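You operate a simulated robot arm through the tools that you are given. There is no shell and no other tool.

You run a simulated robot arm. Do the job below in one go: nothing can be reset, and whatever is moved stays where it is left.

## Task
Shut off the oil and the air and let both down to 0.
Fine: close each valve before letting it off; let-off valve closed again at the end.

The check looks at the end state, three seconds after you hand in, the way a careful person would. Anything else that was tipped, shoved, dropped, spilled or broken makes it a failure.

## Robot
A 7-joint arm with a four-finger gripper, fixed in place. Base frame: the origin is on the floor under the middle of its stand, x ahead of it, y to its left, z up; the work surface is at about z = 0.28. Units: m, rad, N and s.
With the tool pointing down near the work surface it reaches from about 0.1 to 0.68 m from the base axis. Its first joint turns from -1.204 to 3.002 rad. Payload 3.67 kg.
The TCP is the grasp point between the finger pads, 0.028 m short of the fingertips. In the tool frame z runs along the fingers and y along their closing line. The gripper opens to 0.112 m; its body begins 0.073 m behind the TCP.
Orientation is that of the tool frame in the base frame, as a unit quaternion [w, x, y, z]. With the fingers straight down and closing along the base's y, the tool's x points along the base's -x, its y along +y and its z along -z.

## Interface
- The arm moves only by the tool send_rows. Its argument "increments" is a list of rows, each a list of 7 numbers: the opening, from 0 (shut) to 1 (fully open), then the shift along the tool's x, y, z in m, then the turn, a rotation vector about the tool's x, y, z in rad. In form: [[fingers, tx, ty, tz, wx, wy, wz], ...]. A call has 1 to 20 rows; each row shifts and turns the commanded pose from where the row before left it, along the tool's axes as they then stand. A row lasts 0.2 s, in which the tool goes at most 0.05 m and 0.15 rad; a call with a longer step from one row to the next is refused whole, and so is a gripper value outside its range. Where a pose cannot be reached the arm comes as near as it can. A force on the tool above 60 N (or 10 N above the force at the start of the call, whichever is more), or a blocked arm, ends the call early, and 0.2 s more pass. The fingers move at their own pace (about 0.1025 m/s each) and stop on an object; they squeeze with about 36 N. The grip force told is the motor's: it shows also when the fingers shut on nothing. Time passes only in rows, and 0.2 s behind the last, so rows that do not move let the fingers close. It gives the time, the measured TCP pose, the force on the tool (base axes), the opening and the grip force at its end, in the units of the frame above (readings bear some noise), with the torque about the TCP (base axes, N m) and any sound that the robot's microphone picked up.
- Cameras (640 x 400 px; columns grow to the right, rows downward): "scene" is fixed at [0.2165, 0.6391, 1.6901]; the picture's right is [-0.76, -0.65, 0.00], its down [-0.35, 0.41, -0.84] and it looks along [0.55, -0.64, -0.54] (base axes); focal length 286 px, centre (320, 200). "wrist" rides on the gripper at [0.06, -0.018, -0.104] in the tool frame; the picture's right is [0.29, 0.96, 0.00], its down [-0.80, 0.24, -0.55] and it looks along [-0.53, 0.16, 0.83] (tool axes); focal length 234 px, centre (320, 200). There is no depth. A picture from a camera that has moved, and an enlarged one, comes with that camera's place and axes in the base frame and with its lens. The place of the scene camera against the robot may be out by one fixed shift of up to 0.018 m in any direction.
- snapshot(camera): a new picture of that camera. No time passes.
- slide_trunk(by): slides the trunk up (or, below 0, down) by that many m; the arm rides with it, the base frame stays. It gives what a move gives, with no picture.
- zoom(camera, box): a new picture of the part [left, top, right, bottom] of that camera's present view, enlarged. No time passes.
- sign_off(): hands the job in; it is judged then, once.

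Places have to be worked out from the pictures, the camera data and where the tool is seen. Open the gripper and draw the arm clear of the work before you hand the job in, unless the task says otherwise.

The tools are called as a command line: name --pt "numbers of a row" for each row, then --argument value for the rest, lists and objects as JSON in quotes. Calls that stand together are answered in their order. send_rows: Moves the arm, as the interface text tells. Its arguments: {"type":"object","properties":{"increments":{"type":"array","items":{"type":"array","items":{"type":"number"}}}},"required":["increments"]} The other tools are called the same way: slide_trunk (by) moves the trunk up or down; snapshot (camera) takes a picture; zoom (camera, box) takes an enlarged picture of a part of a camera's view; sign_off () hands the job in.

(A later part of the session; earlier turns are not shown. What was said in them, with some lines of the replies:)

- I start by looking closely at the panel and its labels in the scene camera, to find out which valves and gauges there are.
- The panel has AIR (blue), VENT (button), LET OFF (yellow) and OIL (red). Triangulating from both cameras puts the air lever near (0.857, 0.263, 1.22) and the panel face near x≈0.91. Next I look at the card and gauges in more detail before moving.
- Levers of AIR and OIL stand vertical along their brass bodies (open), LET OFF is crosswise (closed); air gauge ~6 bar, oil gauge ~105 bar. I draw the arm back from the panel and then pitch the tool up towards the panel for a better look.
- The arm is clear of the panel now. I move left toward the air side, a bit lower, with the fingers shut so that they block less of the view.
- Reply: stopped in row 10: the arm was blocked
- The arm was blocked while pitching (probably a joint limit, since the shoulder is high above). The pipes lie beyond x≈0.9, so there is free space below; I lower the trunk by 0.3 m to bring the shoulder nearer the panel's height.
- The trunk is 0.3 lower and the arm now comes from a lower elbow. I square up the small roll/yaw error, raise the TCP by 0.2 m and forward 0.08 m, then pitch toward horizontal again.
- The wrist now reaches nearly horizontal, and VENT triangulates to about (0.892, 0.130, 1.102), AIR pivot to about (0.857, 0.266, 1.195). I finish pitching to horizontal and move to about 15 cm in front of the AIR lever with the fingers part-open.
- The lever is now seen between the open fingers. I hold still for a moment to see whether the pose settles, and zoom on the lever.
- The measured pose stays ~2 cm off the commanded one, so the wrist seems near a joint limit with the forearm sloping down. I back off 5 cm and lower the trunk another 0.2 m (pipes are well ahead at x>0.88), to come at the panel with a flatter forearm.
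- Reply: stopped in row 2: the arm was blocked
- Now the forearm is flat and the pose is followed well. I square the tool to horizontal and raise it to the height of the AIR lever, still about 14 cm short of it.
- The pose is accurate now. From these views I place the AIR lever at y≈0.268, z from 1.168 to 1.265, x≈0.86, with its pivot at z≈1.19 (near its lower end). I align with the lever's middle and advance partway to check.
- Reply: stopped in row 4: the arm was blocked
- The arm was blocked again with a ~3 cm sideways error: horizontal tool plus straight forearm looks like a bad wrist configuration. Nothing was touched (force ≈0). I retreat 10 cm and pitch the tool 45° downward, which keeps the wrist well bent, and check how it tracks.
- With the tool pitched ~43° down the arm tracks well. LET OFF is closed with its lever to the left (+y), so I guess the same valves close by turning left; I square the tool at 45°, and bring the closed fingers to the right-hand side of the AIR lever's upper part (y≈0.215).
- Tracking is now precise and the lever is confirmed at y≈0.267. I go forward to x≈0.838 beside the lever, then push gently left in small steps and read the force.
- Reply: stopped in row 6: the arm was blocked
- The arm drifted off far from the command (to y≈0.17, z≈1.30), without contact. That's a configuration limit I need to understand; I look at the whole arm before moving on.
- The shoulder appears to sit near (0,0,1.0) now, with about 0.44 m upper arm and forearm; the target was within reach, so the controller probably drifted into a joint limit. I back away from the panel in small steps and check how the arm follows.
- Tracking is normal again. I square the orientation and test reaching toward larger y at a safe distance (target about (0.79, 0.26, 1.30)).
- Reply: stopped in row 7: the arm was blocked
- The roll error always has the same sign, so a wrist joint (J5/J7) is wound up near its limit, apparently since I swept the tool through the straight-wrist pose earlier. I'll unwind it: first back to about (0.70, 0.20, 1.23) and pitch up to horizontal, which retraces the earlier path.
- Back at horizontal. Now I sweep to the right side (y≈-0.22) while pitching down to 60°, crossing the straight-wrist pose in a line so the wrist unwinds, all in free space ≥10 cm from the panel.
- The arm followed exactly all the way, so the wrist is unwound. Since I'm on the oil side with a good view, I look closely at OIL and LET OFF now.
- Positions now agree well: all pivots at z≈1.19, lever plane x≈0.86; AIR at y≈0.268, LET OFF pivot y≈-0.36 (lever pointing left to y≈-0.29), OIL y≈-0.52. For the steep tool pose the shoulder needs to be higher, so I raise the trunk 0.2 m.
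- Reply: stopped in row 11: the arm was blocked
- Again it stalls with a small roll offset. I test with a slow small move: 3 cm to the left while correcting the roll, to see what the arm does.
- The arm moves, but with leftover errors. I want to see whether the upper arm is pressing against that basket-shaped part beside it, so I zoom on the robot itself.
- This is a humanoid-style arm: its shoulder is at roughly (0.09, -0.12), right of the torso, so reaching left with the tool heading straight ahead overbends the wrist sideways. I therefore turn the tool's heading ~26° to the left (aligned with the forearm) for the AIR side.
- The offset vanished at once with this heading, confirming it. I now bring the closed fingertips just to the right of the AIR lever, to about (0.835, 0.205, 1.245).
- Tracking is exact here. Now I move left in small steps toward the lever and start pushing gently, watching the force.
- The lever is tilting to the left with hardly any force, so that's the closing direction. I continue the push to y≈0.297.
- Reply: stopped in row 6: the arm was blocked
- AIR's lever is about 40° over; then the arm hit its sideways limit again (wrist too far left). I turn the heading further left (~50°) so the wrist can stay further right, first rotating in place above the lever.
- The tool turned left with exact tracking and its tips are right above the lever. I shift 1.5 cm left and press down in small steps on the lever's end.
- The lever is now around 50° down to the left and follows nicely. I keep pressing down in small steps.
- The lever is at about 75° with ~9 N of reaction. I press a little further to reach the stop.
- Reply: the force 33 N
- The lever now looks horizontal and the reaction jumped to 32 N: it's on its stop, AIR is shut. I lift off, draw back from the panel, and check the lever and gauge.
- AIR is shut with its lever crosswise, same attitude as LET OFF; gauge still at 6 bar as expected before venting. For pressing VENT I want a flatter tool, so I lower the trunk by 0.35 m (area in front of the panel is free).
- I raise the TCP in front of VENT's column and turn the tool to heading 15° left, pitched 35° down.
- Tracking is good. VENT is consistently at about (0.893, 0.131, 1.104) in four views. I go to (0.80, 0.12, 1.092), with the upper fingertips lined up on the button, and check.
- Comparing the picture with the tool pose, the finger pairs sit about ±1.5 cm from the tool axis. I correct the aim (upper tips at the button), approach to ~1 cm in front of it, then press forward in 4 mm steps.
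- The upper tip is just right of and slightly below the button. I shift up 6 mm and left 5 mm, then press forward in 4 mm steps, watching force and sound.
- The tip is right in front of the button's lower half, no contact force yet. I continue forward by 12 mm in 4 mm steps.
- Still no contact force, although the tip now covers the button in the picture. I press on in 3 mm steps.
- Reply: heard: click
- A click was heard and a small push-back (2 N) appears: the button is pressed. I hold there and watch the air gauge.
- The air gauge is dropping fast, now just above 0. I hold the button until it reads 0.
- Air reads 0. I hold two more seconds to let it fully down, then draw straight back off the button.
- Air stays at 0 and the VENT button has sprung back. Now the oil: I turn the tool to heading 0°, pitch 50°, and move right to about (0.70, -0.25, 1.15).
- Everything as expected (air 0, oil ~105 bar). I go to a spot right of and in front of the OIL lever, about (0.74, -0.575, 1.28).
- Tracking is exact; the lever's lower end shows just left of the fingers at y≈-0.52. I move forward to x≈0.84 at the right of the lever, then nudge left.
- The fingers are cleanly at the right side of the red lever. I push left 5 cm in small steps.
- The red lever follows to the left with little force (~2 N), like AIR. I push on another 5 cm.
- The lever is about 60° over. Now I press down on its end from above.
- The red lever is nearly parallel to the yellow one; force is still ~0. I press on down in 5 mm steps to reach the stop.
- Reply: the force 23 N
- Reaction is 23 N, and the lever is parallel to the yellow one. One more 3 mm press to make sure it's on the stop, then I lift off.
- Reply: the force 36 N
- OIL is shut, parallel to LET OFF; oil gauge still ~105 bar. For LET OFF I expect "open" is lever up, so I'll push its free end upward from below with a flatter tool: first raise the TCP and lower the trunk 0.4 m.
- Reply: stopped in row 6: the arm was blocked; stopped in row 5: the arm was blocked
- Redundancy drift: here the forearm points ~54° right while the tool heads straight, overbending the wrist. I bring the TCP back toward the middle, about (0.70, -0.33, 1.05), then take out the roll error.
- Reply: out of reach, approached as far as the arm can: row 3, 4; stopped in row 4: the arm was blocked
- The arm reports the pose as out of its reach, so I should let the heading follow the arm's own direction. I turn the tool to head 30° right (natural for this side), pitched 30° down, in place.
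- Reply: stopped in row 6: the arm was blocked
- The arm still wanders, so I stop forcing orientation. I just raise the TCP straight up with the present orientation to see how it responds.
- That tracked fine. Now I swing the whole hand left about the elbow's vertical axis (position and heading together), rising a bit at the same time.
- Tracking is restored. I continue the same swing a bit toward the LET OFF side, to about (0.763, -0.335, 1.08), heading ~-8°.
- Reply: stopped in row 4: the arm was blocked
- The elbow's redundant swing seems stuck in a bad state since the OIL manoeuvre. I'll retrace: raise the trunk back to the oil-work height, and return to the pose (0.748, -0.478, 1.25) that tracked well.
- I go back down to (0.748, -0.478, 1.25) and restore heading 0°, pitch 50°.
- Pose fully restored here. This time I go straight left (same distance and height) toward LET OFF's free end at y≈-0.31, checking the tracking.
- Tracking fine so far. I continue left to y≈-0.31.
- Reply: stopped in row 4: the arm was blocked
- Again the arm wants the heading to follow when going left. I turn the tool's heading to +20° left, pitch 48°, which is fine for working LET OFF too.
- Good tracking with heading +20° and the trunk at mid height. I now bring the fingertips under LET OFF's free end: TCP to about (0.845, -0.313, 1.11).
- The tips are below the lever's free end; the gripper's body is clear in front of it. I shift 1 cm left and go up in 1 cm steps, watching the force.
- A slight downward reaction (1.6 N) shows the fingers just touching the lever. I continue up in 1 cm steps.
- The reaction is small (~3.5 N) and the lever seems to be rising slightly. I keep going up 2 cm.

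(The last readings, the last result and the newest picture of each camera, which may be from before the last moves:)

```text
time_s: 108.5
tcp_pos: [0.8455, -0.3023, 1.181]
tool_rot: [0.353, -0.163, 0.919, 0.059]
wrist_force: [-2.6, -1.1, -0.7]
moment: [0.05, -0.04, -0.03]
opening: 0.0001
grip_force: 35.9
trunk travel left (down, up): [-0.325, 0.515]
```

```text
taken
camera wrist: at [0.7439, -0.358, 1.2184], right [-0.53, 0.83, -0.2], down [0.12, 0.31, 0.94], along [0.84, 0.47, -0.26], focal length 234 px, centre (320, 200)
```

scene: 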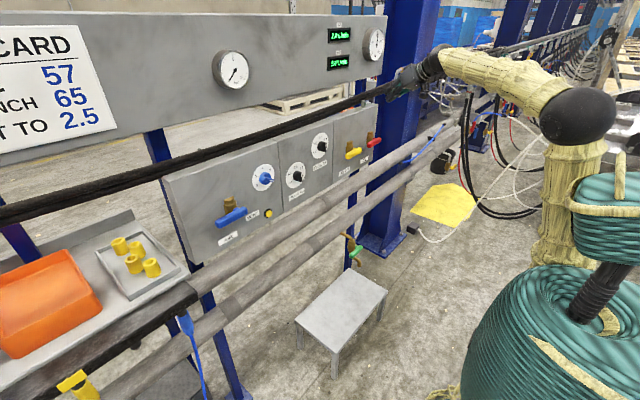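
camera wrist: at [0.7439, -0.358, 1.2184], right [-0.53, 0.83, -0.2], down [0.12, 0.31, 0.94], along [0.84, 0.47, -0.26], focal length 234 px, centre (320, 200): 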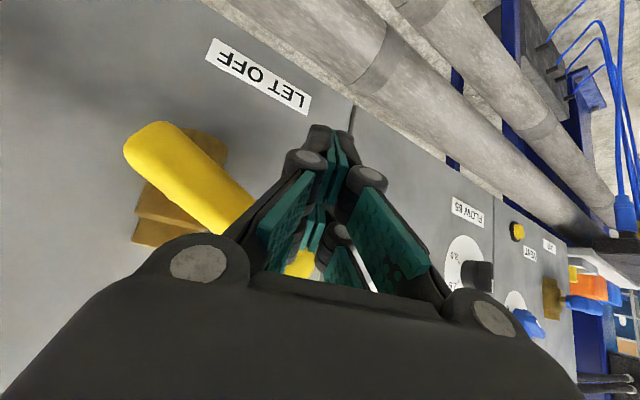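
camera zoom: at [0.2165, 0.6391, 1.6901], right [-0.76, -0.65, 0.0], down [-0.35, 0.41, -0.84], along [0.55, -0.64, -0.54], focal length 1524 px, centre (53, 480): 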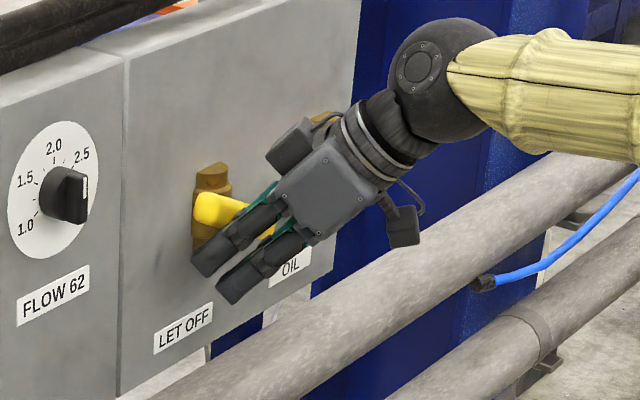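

LET OFF is turning upward as hoped (now ~30°). I continue up another 3 cm and check the oil gauge.

send_rows --pt "0 -0.0067 0 -0.0074 0 0 0" --pt "0 -0.0067 0 -0.0074 0 0 0" --pt "0 -0.0067 0 -0.0074 0 0 0" --pt "0 0 0 0 0 0 0"

zoom --camera "scene" --box '[310, 110, 430, 185]'

snapshot --camera "wrist"

zoom --camera "scene" --box '[320, 10, 420, 75]'

```text
time_s: 109.5
tcp_pos: [0.8441, -0.3021, 1.2103]
tool_rot: [0.354, -0.163, 0.919, 0.06]
wrist_force: [-0.1, 0.2, 0.1]
moment: [-0.02, 0.0, -0.03]
opening: 0.0
grip_force: 35.4
trunk travel left (down, up): [-0.325, 0.515]
```

```text
5.33 times, centred on (370, 148) of scene
camera zoom: at [0.2165, 0.6391, 1.6901], right [-0.76, -0.65, 0.0], down [-0.35, 0.41, -0.84], along [0.55, -0.64, -0.54], focal length 1524 px, centre (53, 480)
```

zoom: 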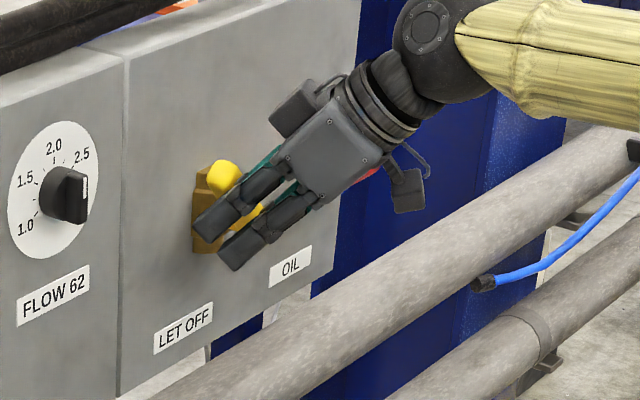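

```text
taken
camera wrist: at [0.7435, -0.3575, 1.2481], right [-0.53, 0.83, -0.2], down [0.12, 0.31, 0.94], along [0.84, 0.47, -0.26], focal length 234 px, centre (320, 200)
```

wrist: 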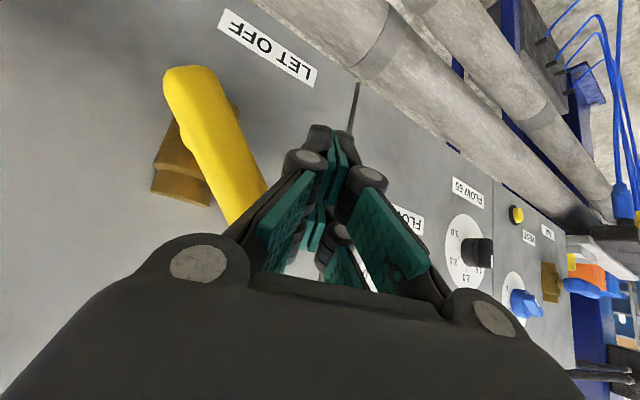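

```text
6.15 times, centred on (370, 42) of scene
camera zoom: at [0.2165, 0.6391, 1.6901], right [-0.76, -0.65, 0.0], down [-0.35, 0.41, -0.84], along [0.55, -0.64, -0.54], focal length 1758 px, centre (12, 1169)
```

zoom: 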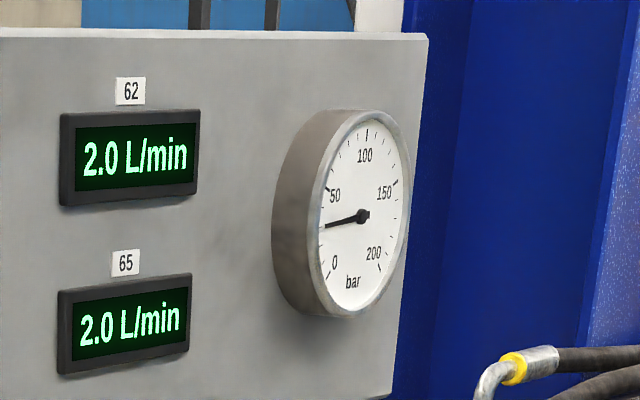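

The oil gauge is already falling (about 30 bar) with LET OFF more than half open. I simply wait here and watch it.

send_rows --pt "0 0 0 0 0 0 0" --pt "0 0 0 0 0 0 0" --pt "0 0 0 0 0 0 0" --pt "0 0 0 0 0 0 0" --pt "0 0 0 0 0 0 0" --pt "0 0 0 0 0 0 0" --pt "0 0 0 0 0 0 0" --pt "0 0 0 0 0 0 0" --pt "0 0 0 0 0 0 0" --pt "0 0 0 0 0 0 0" --pt "0 0 0 0 0 0 0" --pt "0 0 0 0 0 0 0" --pt "0 0 0 0 0 0 0" --pt "0 0 0 0 0 0 0" --pt "0 0 0 0 0 0 0"

zoom --camera "scene" --box '[340, 15, 400, 65]'

```text
time_s: 112.7
tcp_pos: [0.8448, -0.3009, 1.2099]
tool_rot: [0.353, -0.164, 0.919, 0.06]
wrist_force: [-0.3, 0.0, -0.5]
moment: [0.01, -0.02, 0.02]
opening: 0.0
grip_force: 35.7
trunk travel left (down, up): [-0.325, 0.515]
```

```text
8.00 times, centred on (370, 40) of scene
camera zoom: at [0.2165, 0.6391, 1.6901], right [-0.76, -0.65, 0.0], down [-0.35, 0.41, -0.84], along [0.55, -0.64, -0.54], focal length 2286 px, centre (-80, 1480)
```

zoom: 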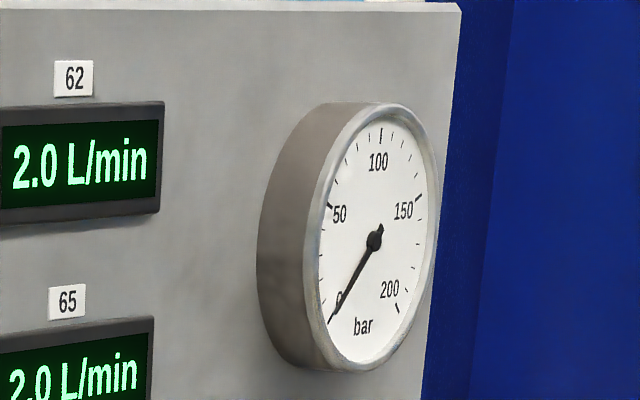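

Oil is at about 0. I wait four more seconds with LET OFF open so that it is fully let down, then check again.

send_rows --pt "0 0 0 0 0 0 0" --pt "0 0 0 0 0 0 0" --pt "0 0 0 0 0 0 0" --pt "0 0 0 0 0 0 0" --pt "0 0 0 0 0 0 0" --pt "0 0 0 0 0 0 0" --pt "0 0 0 0 0 0 0" --pt "0 0 0 0 0 0 0" --pt "0 0 0 0 0 0 0" --pt "0 0 0 0 0 0 0" --pt "0 0 0 0 0 0 0" --pt "0 0 0 0 0 0 0" --pt "0 0 0 0 0 0 0" --pt "0 0 0 0 0 0 0" --pt "0 0 0 0 0 0 0" --pt "0 0 0 0 0 0 0" --pt "0 0 0 0 0 0 0" --pt "0 0 0 0 0 0 0" --pt "0 0.0209 0.0102 -0.019 0 0 0" --pt "0 0.0209 0.0102 -0.019 0 0 0"

zoom --camera "scene" --box '[340, 15, 400, 65]'

zoom --camera "scene" --box '[310, 110, 430, 185]'

snapshot --camera "wrist"

```text
time_s: 116.8
tcp_pos: [0.7833, -0.2984, 1.2128]
tool_rot: [0.354, -0.164, 0.919, 0.058]
wrist_force: [-0.4, -0.2, 1.6]
moment: [0.0, 0.03, -0.02]
opening: 0.0
grip_force: 35.5
trunk travel left (down, up): [-0.325, 0.515]
```

```text
8.00 times, centred on (370, 40) of scene
camera zoom: at [0.2165, 0.6391, 1.6901], right [-0.76, -0.65, 0.0], down [-0.35, 0.41, -0.84], along [0.55, -0.64, -0.54], focal length 2286 px, centre (-80, 1480)
```

zoom: 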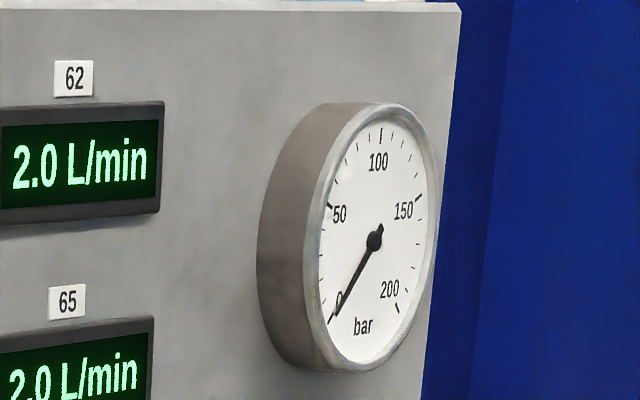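

```text
5.33 times, centred on (370, 148) of scene
camera zoom: at [0.2165, 0.6391, 1.6901], right [-0.76, -0.65, 0.0], down [-0.35, 0.41, -0.84], along [0.55, -0.64, -0.54], focal length 1524 px, centre (53, 480)
```

zoom: 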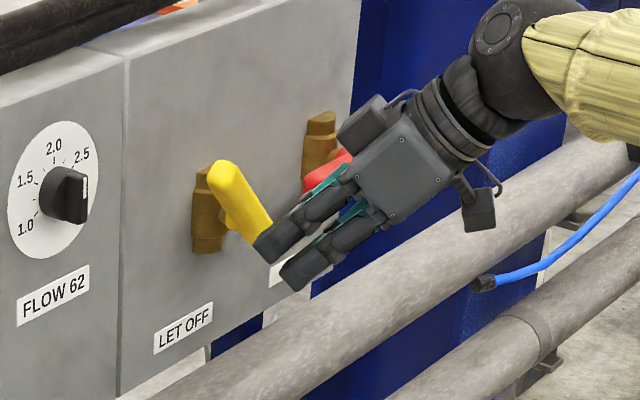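

```text
taken
camera wrist: at [0.6828, -0.3538, 1.2501], right [-0.53, 0.82, -0.2], down [0.12, 0.31, 0.94], along [0.84, 0.47, -0.26], focal length 234 px, centre (320, 200)
```

wrist: 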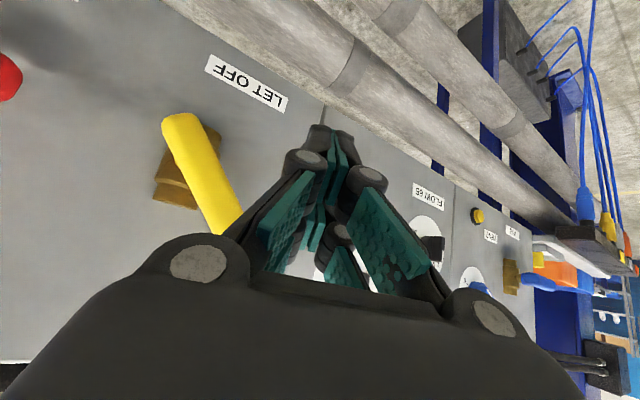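

LET OFF's lever stays about 35° from upright. I look closer at the oil gauge to make sure it really is at zero.

zoom --camera "scene" --box '[362, 30, 386, 60]'

zoom --camera "scene" --box '[200, 40, 280, 90]'

```text
13.33 times, centred on (374, 45) of scene
camera zoom: at [0.2165, 0.6391, 1.6901], right [-0.76, -0.65, 0.0], down [-0.35, 0.41, -0.84], along [0.55, -0.64, -0.54], focal length 3809 px, centre (-400, 2267)
```

zoom: 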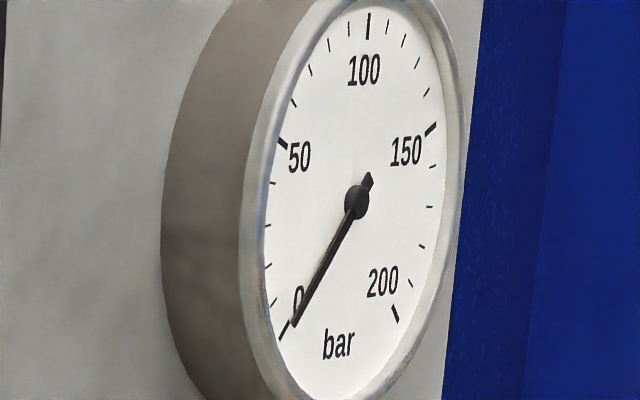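

```text
8.00 times, centred on (240, 65) of scene
camera zoom: at [0.2165, 0.6391, 1.6901], right [-0.76, -0.65, 0.0], down [-0.35, 0.41, -0.84], along [0.55, -0.64, -0.54], focal length 2286 px, centre (960, 1280)
```

zoom: 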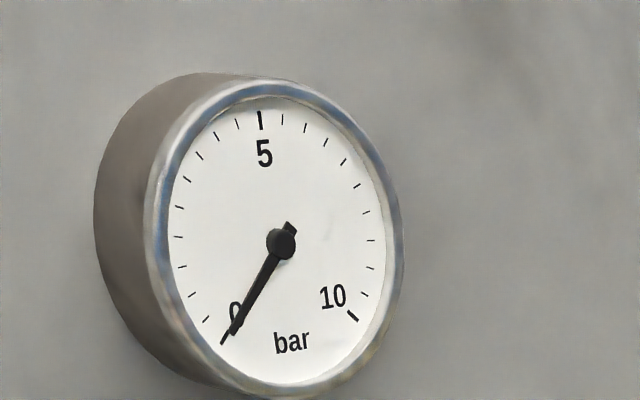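

Both gauges point exactly at 0. Now I re-close LET OFF: raise everything 6 cm with the trunk, and move right to y≈-0.40 at a distance from the panel.

slide_trunk --by 0.06

send_rows --pt "0 0.0086 -0.0313 -0.0075 0 0 0" --pt "0 0.0086 -0.0313 -0.0075 0 0 0" --pt "0 0.0086 -0.0313 -0.0075 0 0 0" --pt "0 0 0 0 0 0 0"

zoom --camera "scene" --box '[310, 110, 430, 185]'

snapshot --camera "wrist"

```text
time_s: 117.8
tcp_pos: [0.7848, -0.3002, 1.2695]
tool_rot: [0.352, -0.163, 0.92, 0.059]
wrist_force: [0.0, -0.1, -0.4]
moment: [0.01, -0.04, -0.01]
opening: 0.0
grip_force: 35.5
trunk travel left (down, up): [-0.385, 0.455]
```

```text
time_s: 118.8
tcp_pos: [0.7827, -0.3978, 1.2709]
tool_rot: [0.355, -0.163, 0.919, 0.058]
wrist_force: [-0.2, 0.5, 0.3]
moment: [-0.01, 0.0, 0.0]
opening: 0.0
grip_force: 35.6
trunk travel left (down, up): [-0.385, 0.455]
```

```text
5.33 times, centred on (370, 148) of scene
camera zoom: at [0.2165, 0.6391, 1.6901], right [-0.76, -0.65, 0.0], down [-0.35, 0.41, -0.84], along [0.55, -0.64, -0.54], focal length 1524 px, centre (53, 480)
```

zoom: 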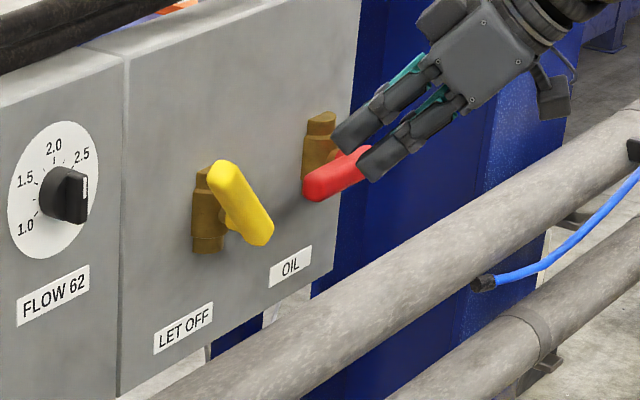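

```text
taken
camera wrist: at [0.6821, -0.4542, 1.3098], right [-0.53, 0.83, -0.2], down [0.12, 0.31, 0.94], along [0.84, 0.47, -0.26], focal length 234 px, centre (320, 200)
```

wrist: 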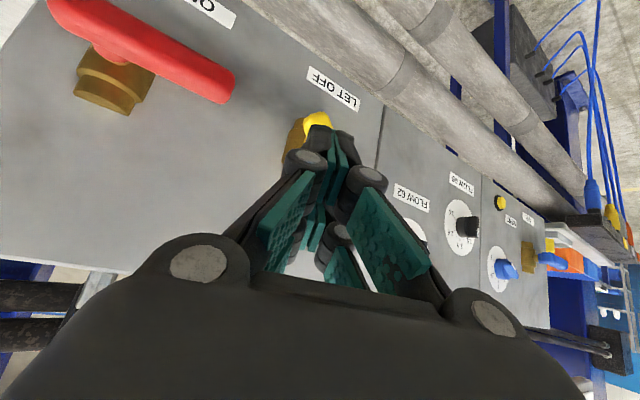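

The fingers are right of the yellow lever with good tracking. I move forward and slightly down, to about (0.838, -0.398, 1.245), beside the lever.

send_rows --pt "0 -0.0105 -0.0093 0.027 0 0 0" --pt "0 -0.0105 -0.0093 0.027 0 0 0" --pt "0 0 0 0 0 0 0"

zoom --camera "scene" --box '[310, 110, 430, 185]'

snapshot --camera "wrist"

```text
time_s: 119.7
tcp_pos: [0.8378, -0.4006, 1.2447]
tool_rot: [0.355, -0.163, 0.919, 0.059]
wrist_force: [-0.1, 0.1, 0.3]
moment: [0.0, -0.02, 0.0]
opening: 0.0
grip_force: 36.0
trunk travel left (down, up): [-0.385, 0.455]
```

```text
5.33 times, centred on (370, 148) of scene
camera zoom: at [0.2165, 0.6391, 1.6901], right [-0.76, -0.65, 0.0], down [-0.35, 0.41, -0.84], along [0.55, -0.64, -0.54], focal length 1524 px, centre (53, 480)
```

zoom: 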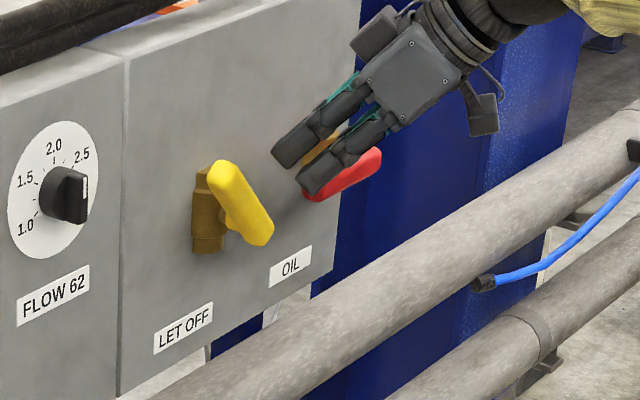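

```text
taken
camera wrist: at [0.7372, -0.4554, 1.2837], right [-0.53, 0.83, -0.2], down [0.12, 0.31, 0.94], along [0.84, 0.47, -0.26], focal length 234 px, centre (320, 200)
```

wrist: 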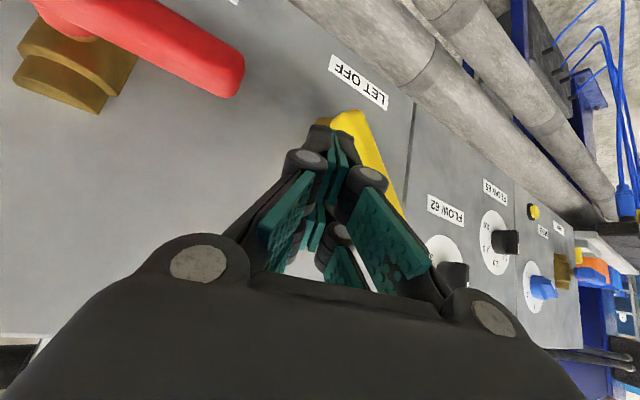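

The fingertips are between the levers, above red and right of yellow. I push left in 1 cm steps.

send_rows --pt "0 -0.00258 0.0094 0.00224 0 0 0" --pt "0 -0.00258 0.0094 0.00224 0 0 0" --pt "0 -0.00258 0.0094 0.00224 0 0 0" --pt "0 -0.00258 0.0094 0.00224 0 0 0" --pt "0 -0.00258 0.0094 0.00224 0 0 0" --pt "0 -0.00258 0.0094 0.00224 0 0 0" --pt "0 0 0 0 0 0 0"

zoom --camera "scene" --box '[310, 110, 430, 185]'

snapshot --camera "wrist"

```text
time_s: 121.2
tcp_pos: [0.8406, -0.3397, 1.2421]
tool_rot: [0.354, -0.162, 0.919, 0.058]
wrist_force: [-1.0, 0.0, 0.5]
moment: [0.05, -0.03, 0.0]
opening: 0.0
grip_force: 35.6
trunk travel left (down, up): [-0.385, 0.455]
```

```text
5.33 times, centred on (370, 148) of scene
camera zoom: at [0.2165, 0.6391, 1.6901], right [-0.76, -0.65, 0.0], down [-0.35, 0.41, -0.84], along [0.55, -0.64, -0.54], focal length 1524 px, centre (53, 480)
```

zoom: 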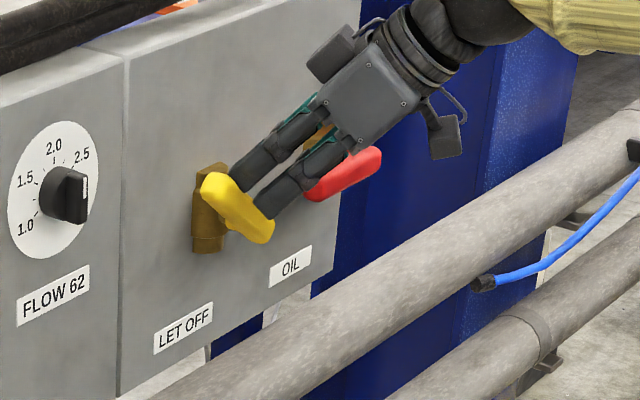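

```text
taken
camera wrist: at [0.7382, -0.3957, 1.2815], right [-0.53, 0.83, -0.2], down [0.12, 0.31, 0.94], along [0.84, 0.47, -0.26], focal length 234 px, centre (320, 200)
```

wrist: 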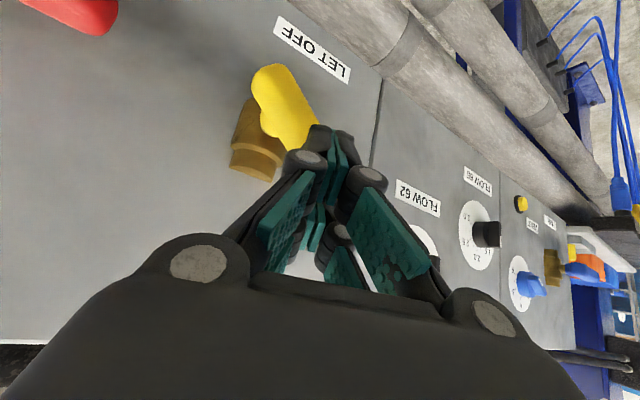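

The yellow lever is about 45° over. I push 1.5 cm further left and then press down in 1 cm steps.

send_rows --pt "0 -0.00258 0.0094 0.00224 0 0 0" --pt "0 -0.00129 0.0047 0.00112 0 0 0" --pt "0 0.0067 0 0.0074 0 0 0" --pt "0 0.0067 0 0.0074 0 0 0" --pt "0 0 0 0 0 0 0"

zoom --camera "scene" --box '[310, 110, 430, 185]'

snapshot --camera "wrist"

```text
time_s: 122.5
tcp_pos: [0.8385, -0.3242, 1.2247]
tool_rot: [0.353, -0.163, 0.919, 0.059]
wrist_force: [-3.4, 2.3, 3.8]
moment: [-0.01, -0.03, 0.06]
opening: 0.0
grip_force: 35.6
trunk travel left (down, up): [-0.385, 0.455]
```

```text
5.33 times, centred on (370, 148) of scene
camera zoom: at [0.2165, 0.6391, 1.6901], right [-0.76, -0.65, 0.0], down [-0.35, 0.41, -0.84], along [0.55, -0.64, -0.54], focal length 1524 px, centre (53, 480)
```

zoom: 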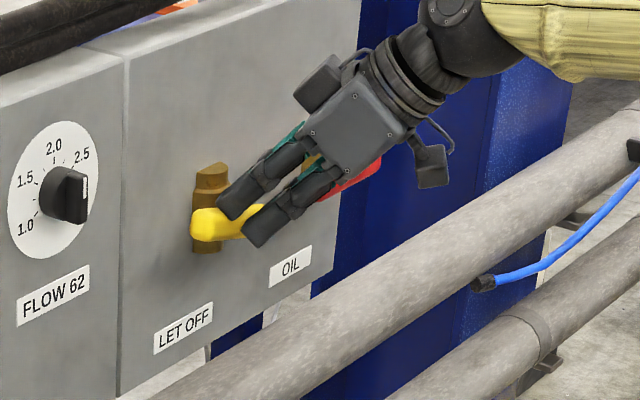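

```text
taken
camera wrist: at [0.7379, -0.3802, 1.2624], right [-0.53, 0.83, -0.2], down [0.12, 0.31, 0.94], along [0.84, 0.47, -0.26], focal length 234 px, centre (320, 200)
```

wrist: 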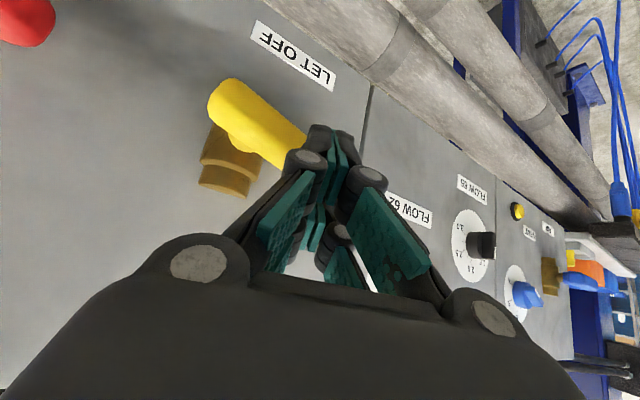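

About 70° over now. I keep pressing down in small steps to bring it to its stop.

send_rows --pt "0 0.0047 0 0.0052 0 0 0" --pt "0 0.0047 0 0.0052 0 0 0" --pt "0 0 0 0 0 0 0"

zoom --camera "scene" --box '[310, 110, 430, 185]'

snapshot --camera "wrist"

```text
time_s: 123.2
tcp_pos: [0.8397, -0.3231, 1.2144]
tool_rot: [0.356, -0.163, 0.919, 0.058]
wrist_force: [-2.0, 7.3, 17.3]
moment: [0.06, -0.27, 0.15]
opening: 0.0
grip_force: 36.4
trunk travel left (down, up): [-0.385, 0.455]
```

```text
5.33 times, centred on (370, 148) of scene
camera zoom: at [0.2165, 0.6391, 1.6901], right [-0.76, -0.65, 0.0], down [-0.35, 0.41, -0.84], along [0.55, -0.64, -0.54], focal length 1524 px, centre (53, 480)
```

zoom: 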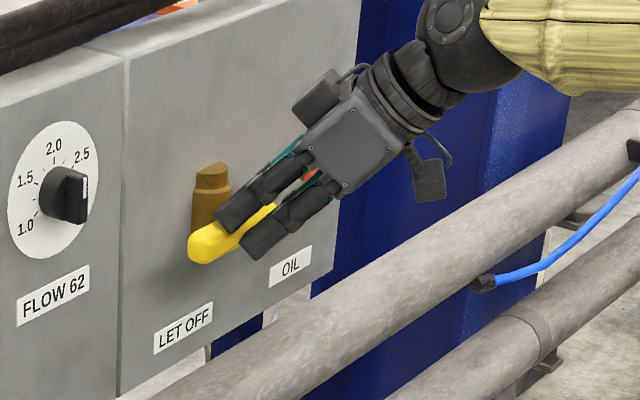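

```text
taken
camera wrist: at [0.7376, -0.3788, 1.2516], right [-0.53, 0.83, -0.2], down [0.12, 0.31, 0.94], along [0.84, 0.47, -0.26], focal length 234 px, centre (320, 200)
```

wrist: 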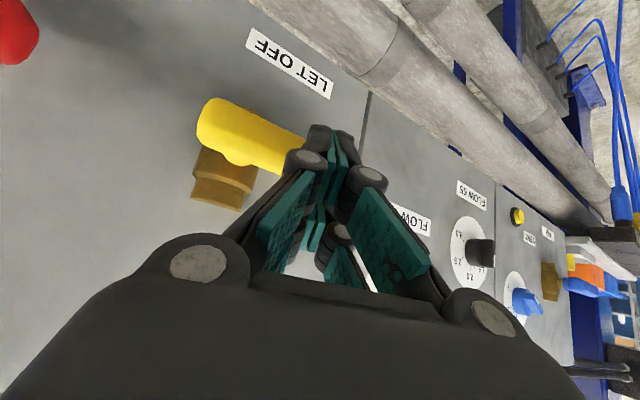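

The lever's end is back where it was when closed, with 17 N of reaction. A last 4 mm press to make sure, then lift off and look.

send_rows --pt "0 0.0027 0 0.003 0 0 0" --pt "0 0.0013 0 0.0015 0 0 0" --pt "0 0 0 0 0 0 0"

send_rows --pt "0 -0.0134 0 -0.0149 0 0 0" --pt "0 -0.0134 0 -0.0149 0 0 0" --pt "0 0.0209 0.0102 -0.019 0 0 0" --pt "0 0.0209 0.0102 -0.019 0 0 0" --pt "0 0.0209 0.0102 -0.019 0 0 0" --pt "0 0 0 0 0 0 0"

zoom --camera "scene" --box '[310, 110, 430, 185]'

snapshot --camera "wrist"

```text
time_s: 124.0
tcp_pos: [0.837, -0.3238, 1.2111]
tool_rot: [0.357, -0.163, 0.918, 0.058]
wrist_force: [-1.9, 2.8, 44.1]
moment: [0.03, -1.0, 0.07]
opening: 0.0001
grip_force: 35.7
trunk travel left (down, up): [-0.385, 0.455]
```

```text
time_s: 125.5
tcp_pos: [0.7472, -0.3284, 1.2441]
tool_rot: [0.353, -0.162, 0.919, 0.059]
wrist_force: [-0.4, -0.2, -0.7]
moment: [0.0, -0.03, -0.04]
opening: 0.0
grip_force: 35.9
out of reach, approached as far as the arm can: row 3
trunk travel left (down, up): [-0.385, 0.455]
```

```text
5.33 times, centred on (370, 148) of scene
camera zoom: at [0.2165, 0.6391, 1.6901], right [-0.76, -0.65, 0.0], down [-0.35, 0.41, -0.84], along [0.55, -0.64, -0.54], focal length 1524 px, centre (53, 480)
```

zoom: 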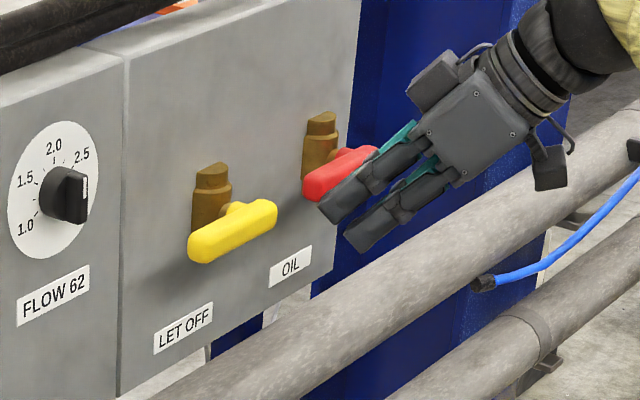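

```text
taken
camera wrist: at [0.6469, -0.3839, 1.2828], right [-0.53, 0.83, -0.2], down [0.12, 0.31, 0.94], along [0.84, 0.47, -0.26], focal length 234 px, centre (320, 200)
```

wrist: 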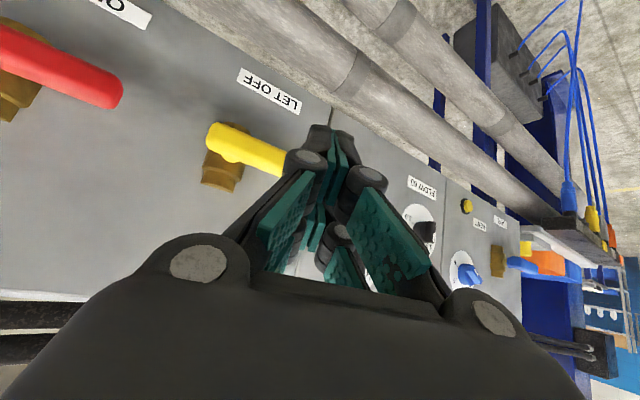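

LET OFF is back exactly in its closed position. I open the gripper and draw the arm further back from the panel.

send_rows --pt "0 0 0 -0.03 0 0 0" --pt "0 0 0 -0.03 0 0 0" --pt "0.5 0 0 -0.03 0 0 0" --pt "1 0 0 -0.02 0 0 0" --pt "1 0 0 0 0 0 0" --pt "1 0 0 0 0 0 0" --pt "1 0 0 0 0 0 0"

snapshot --camera "scene"

zoom --camera "scene" --box '[160, 100, 400, 250]'

zoom --camera "scene" --box '[362, 30, 386, 60]'

zoom --camera "scene" --box '[200, 40, 280, 90]'

```text
time_s: 127.2
tcp_pos: [0.6888, -0.3867, 1.2973]
tool_rot: [0.346, -0.143, 0.923, 0.092]
wrist_force: [-0.3, -0.1, 0.2]
moment: [0.05, 0.03, 0.03]
opening: 0.1122
grip_force: 0.0
trunk travel left (down, up): [-0.385, 0.455]
stopped in row 7: the arm was blocked; the commanded pose is now the measured one
```

```text
taken
```

scene: 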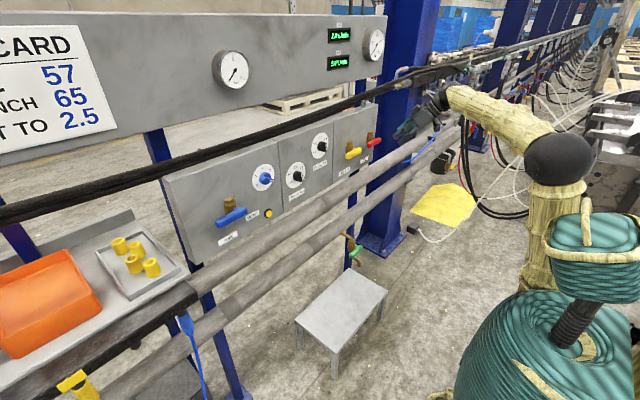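

```text
2.67 times, centred on (280, 175) of scene
camera zoom: at [0.2165, 0.6391, 1.6901], right [-0.76, -0.65, 0.0], down [-0.35, 0.41, -0.84], along [0.55, -0.64, -0.54], focal length 762 px, centre (427, 267)
```

zoom: 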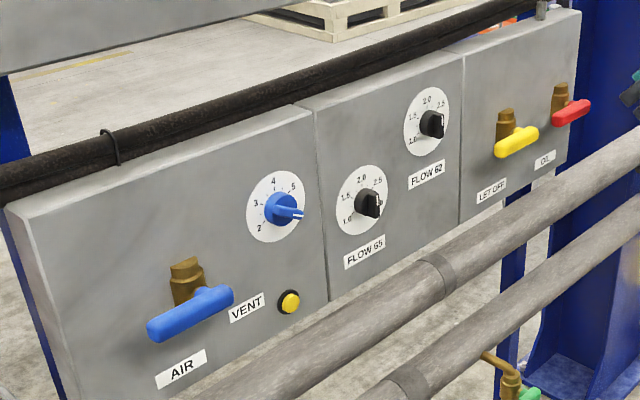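

```text
13.33 times, centred on (374, 45) of scene
camera zoom: at [0.2165, 0.6391, 1.6901], right [-0.76, -0.65, 0.0], down [-0.35, 0.41, -0.84], along [0.55, -0.64, -0.54], focal length 3809 px, centre (-400, 2267)
```

zoom: 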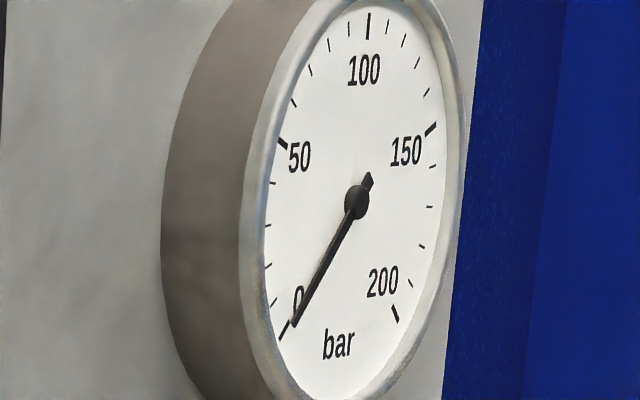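

```text
8.00 times, centred on (240, 65) of scene
camera zoom: at [0.2165, 0.6391, 1.6901], right [-0.76, -0.65, 0.0], down [-0.35, 0.41, -0.84], along [0.55, -0.64, -0.54], focal length 2286 px, centre (960, 1280)
```

zoom: 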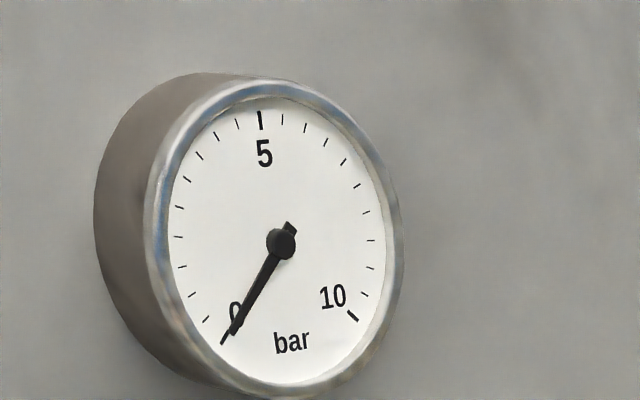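

All three levers are crosswise, both gauges at 0, knobs untouched, gripper open and clear. I wait three seconds and check once more that neither gauge creeps up.

send_rows --pt "1 0 0 0 0 0 0" --pt "1 0 0 0 0 0 0" --pt "1 0 0 0 0 0 0" --pt "1 0 0 0 0 0 0" --pt "1 0 0 0 0 0 0" --pt "1 0 0 0 0 0 0" --pt "1 0 0 0 0 0 0" --pt "1 0 0 0 0 0 0" --pt "1 0 0 0 0 0 0" --pt "1 0 0 0 0 0 0" --pt "1 0 0 0 0 0 0" --pt "1 0 0 0 0 0 0" --pt "1 0 0 0 0 0 0" --pt "1 0 0 0 0 0 0" --pt "1 0 0 0 0 0 0"

zoom --camera "scene" --box '[362, 30, 386, 60]'

zoom --camera "scene" --box '[200, 0, 440, 150]'

snapshot --camera "wrist"

```text
time_s: 130.4
tcp_pos: [0.6894, -0.3842, 1.2987]
tool_rot: [0.345, -0.143, 0.923, 0.091]
wrist_force: [-0.7, 0.4, -0.4]
moment: [0.01, 0.0, -0.01]
opening: 0.112
grip_force: 0.1
trunk travel left (down, up): [-0.385, 0.455]
```

```text
13.33 times, centred on (374, 45) of scene
camera zoom: at [0.2165, 0.6391, 1.6901], right [-0.76, -0.65, 0.0], down [-0.35, 0.41, -0.84], along [0.55, -0.64, -0.54], focal length 3809 px, centre (-400, 2267)
```

zoom: 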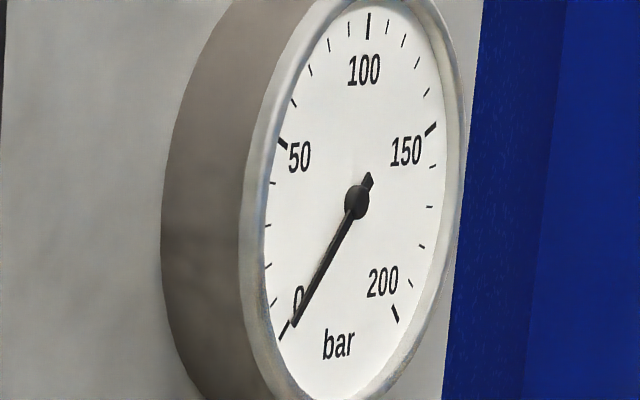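

```text
2.67 times, centred on (320, 75) of scene
camera zoom: at [0.2165, 0.6391, 1.6901], right [-0.76, -0.65, 0.0], down [-0.35, 0.41, -0.84], along [0.55, -0.64, -0.54], focal length 762 px, centre (320, 533)
```

zoom: 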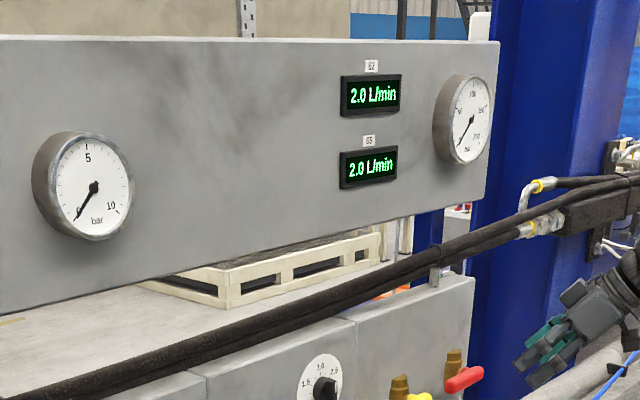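

```text
taken
camera wrist: at [0.5886, -0.4417, 1.3357], right [-0.52, 0.84, -0.13], down [0.16, 0.24, 0.96], along [0.84, 0.48, -0.26], focal length 234 px, centre (320, 200)
```

wrist: 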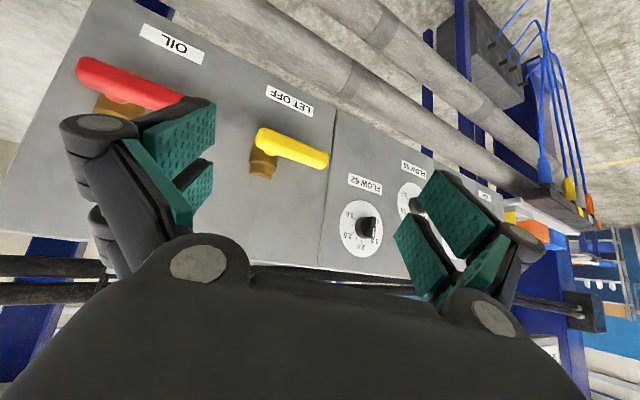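

Both gauges hold at 0, OIL, AIR and LET OFF are all shut, nothing else was moved, and the open gripper is clear of the work. I hand the job in.

sign_off

```text
The job is handed in.
```

The oil and air are both shut off and let down to 0. The let-off valve is closed again, and I have handed the job in.

- **Air:** I turned the AIR lever to its stop, then held VENT until the gauge fell from about 6 bar to 0. The gauge still read 0 a minute later.
- **Oil:** I turned the OIL lever to its stop, then opened LET OFF. The gauge fell from about 105 bar to 0 with the lever only part open. I then pressed LET OFF back to its closed stop, and the oil gauge still read 0 several seconds later.
- **Everything else:** In the last pictures the regulator, the flow knobs and everything else I could see looked unchanged. The gripper is open and the arm is drawn back from the panel.

While working the AIR and OIL sides, the arm drifted off its commanded position several times, at one point close to the regulator knob. The force readings showed no contact at those moments.
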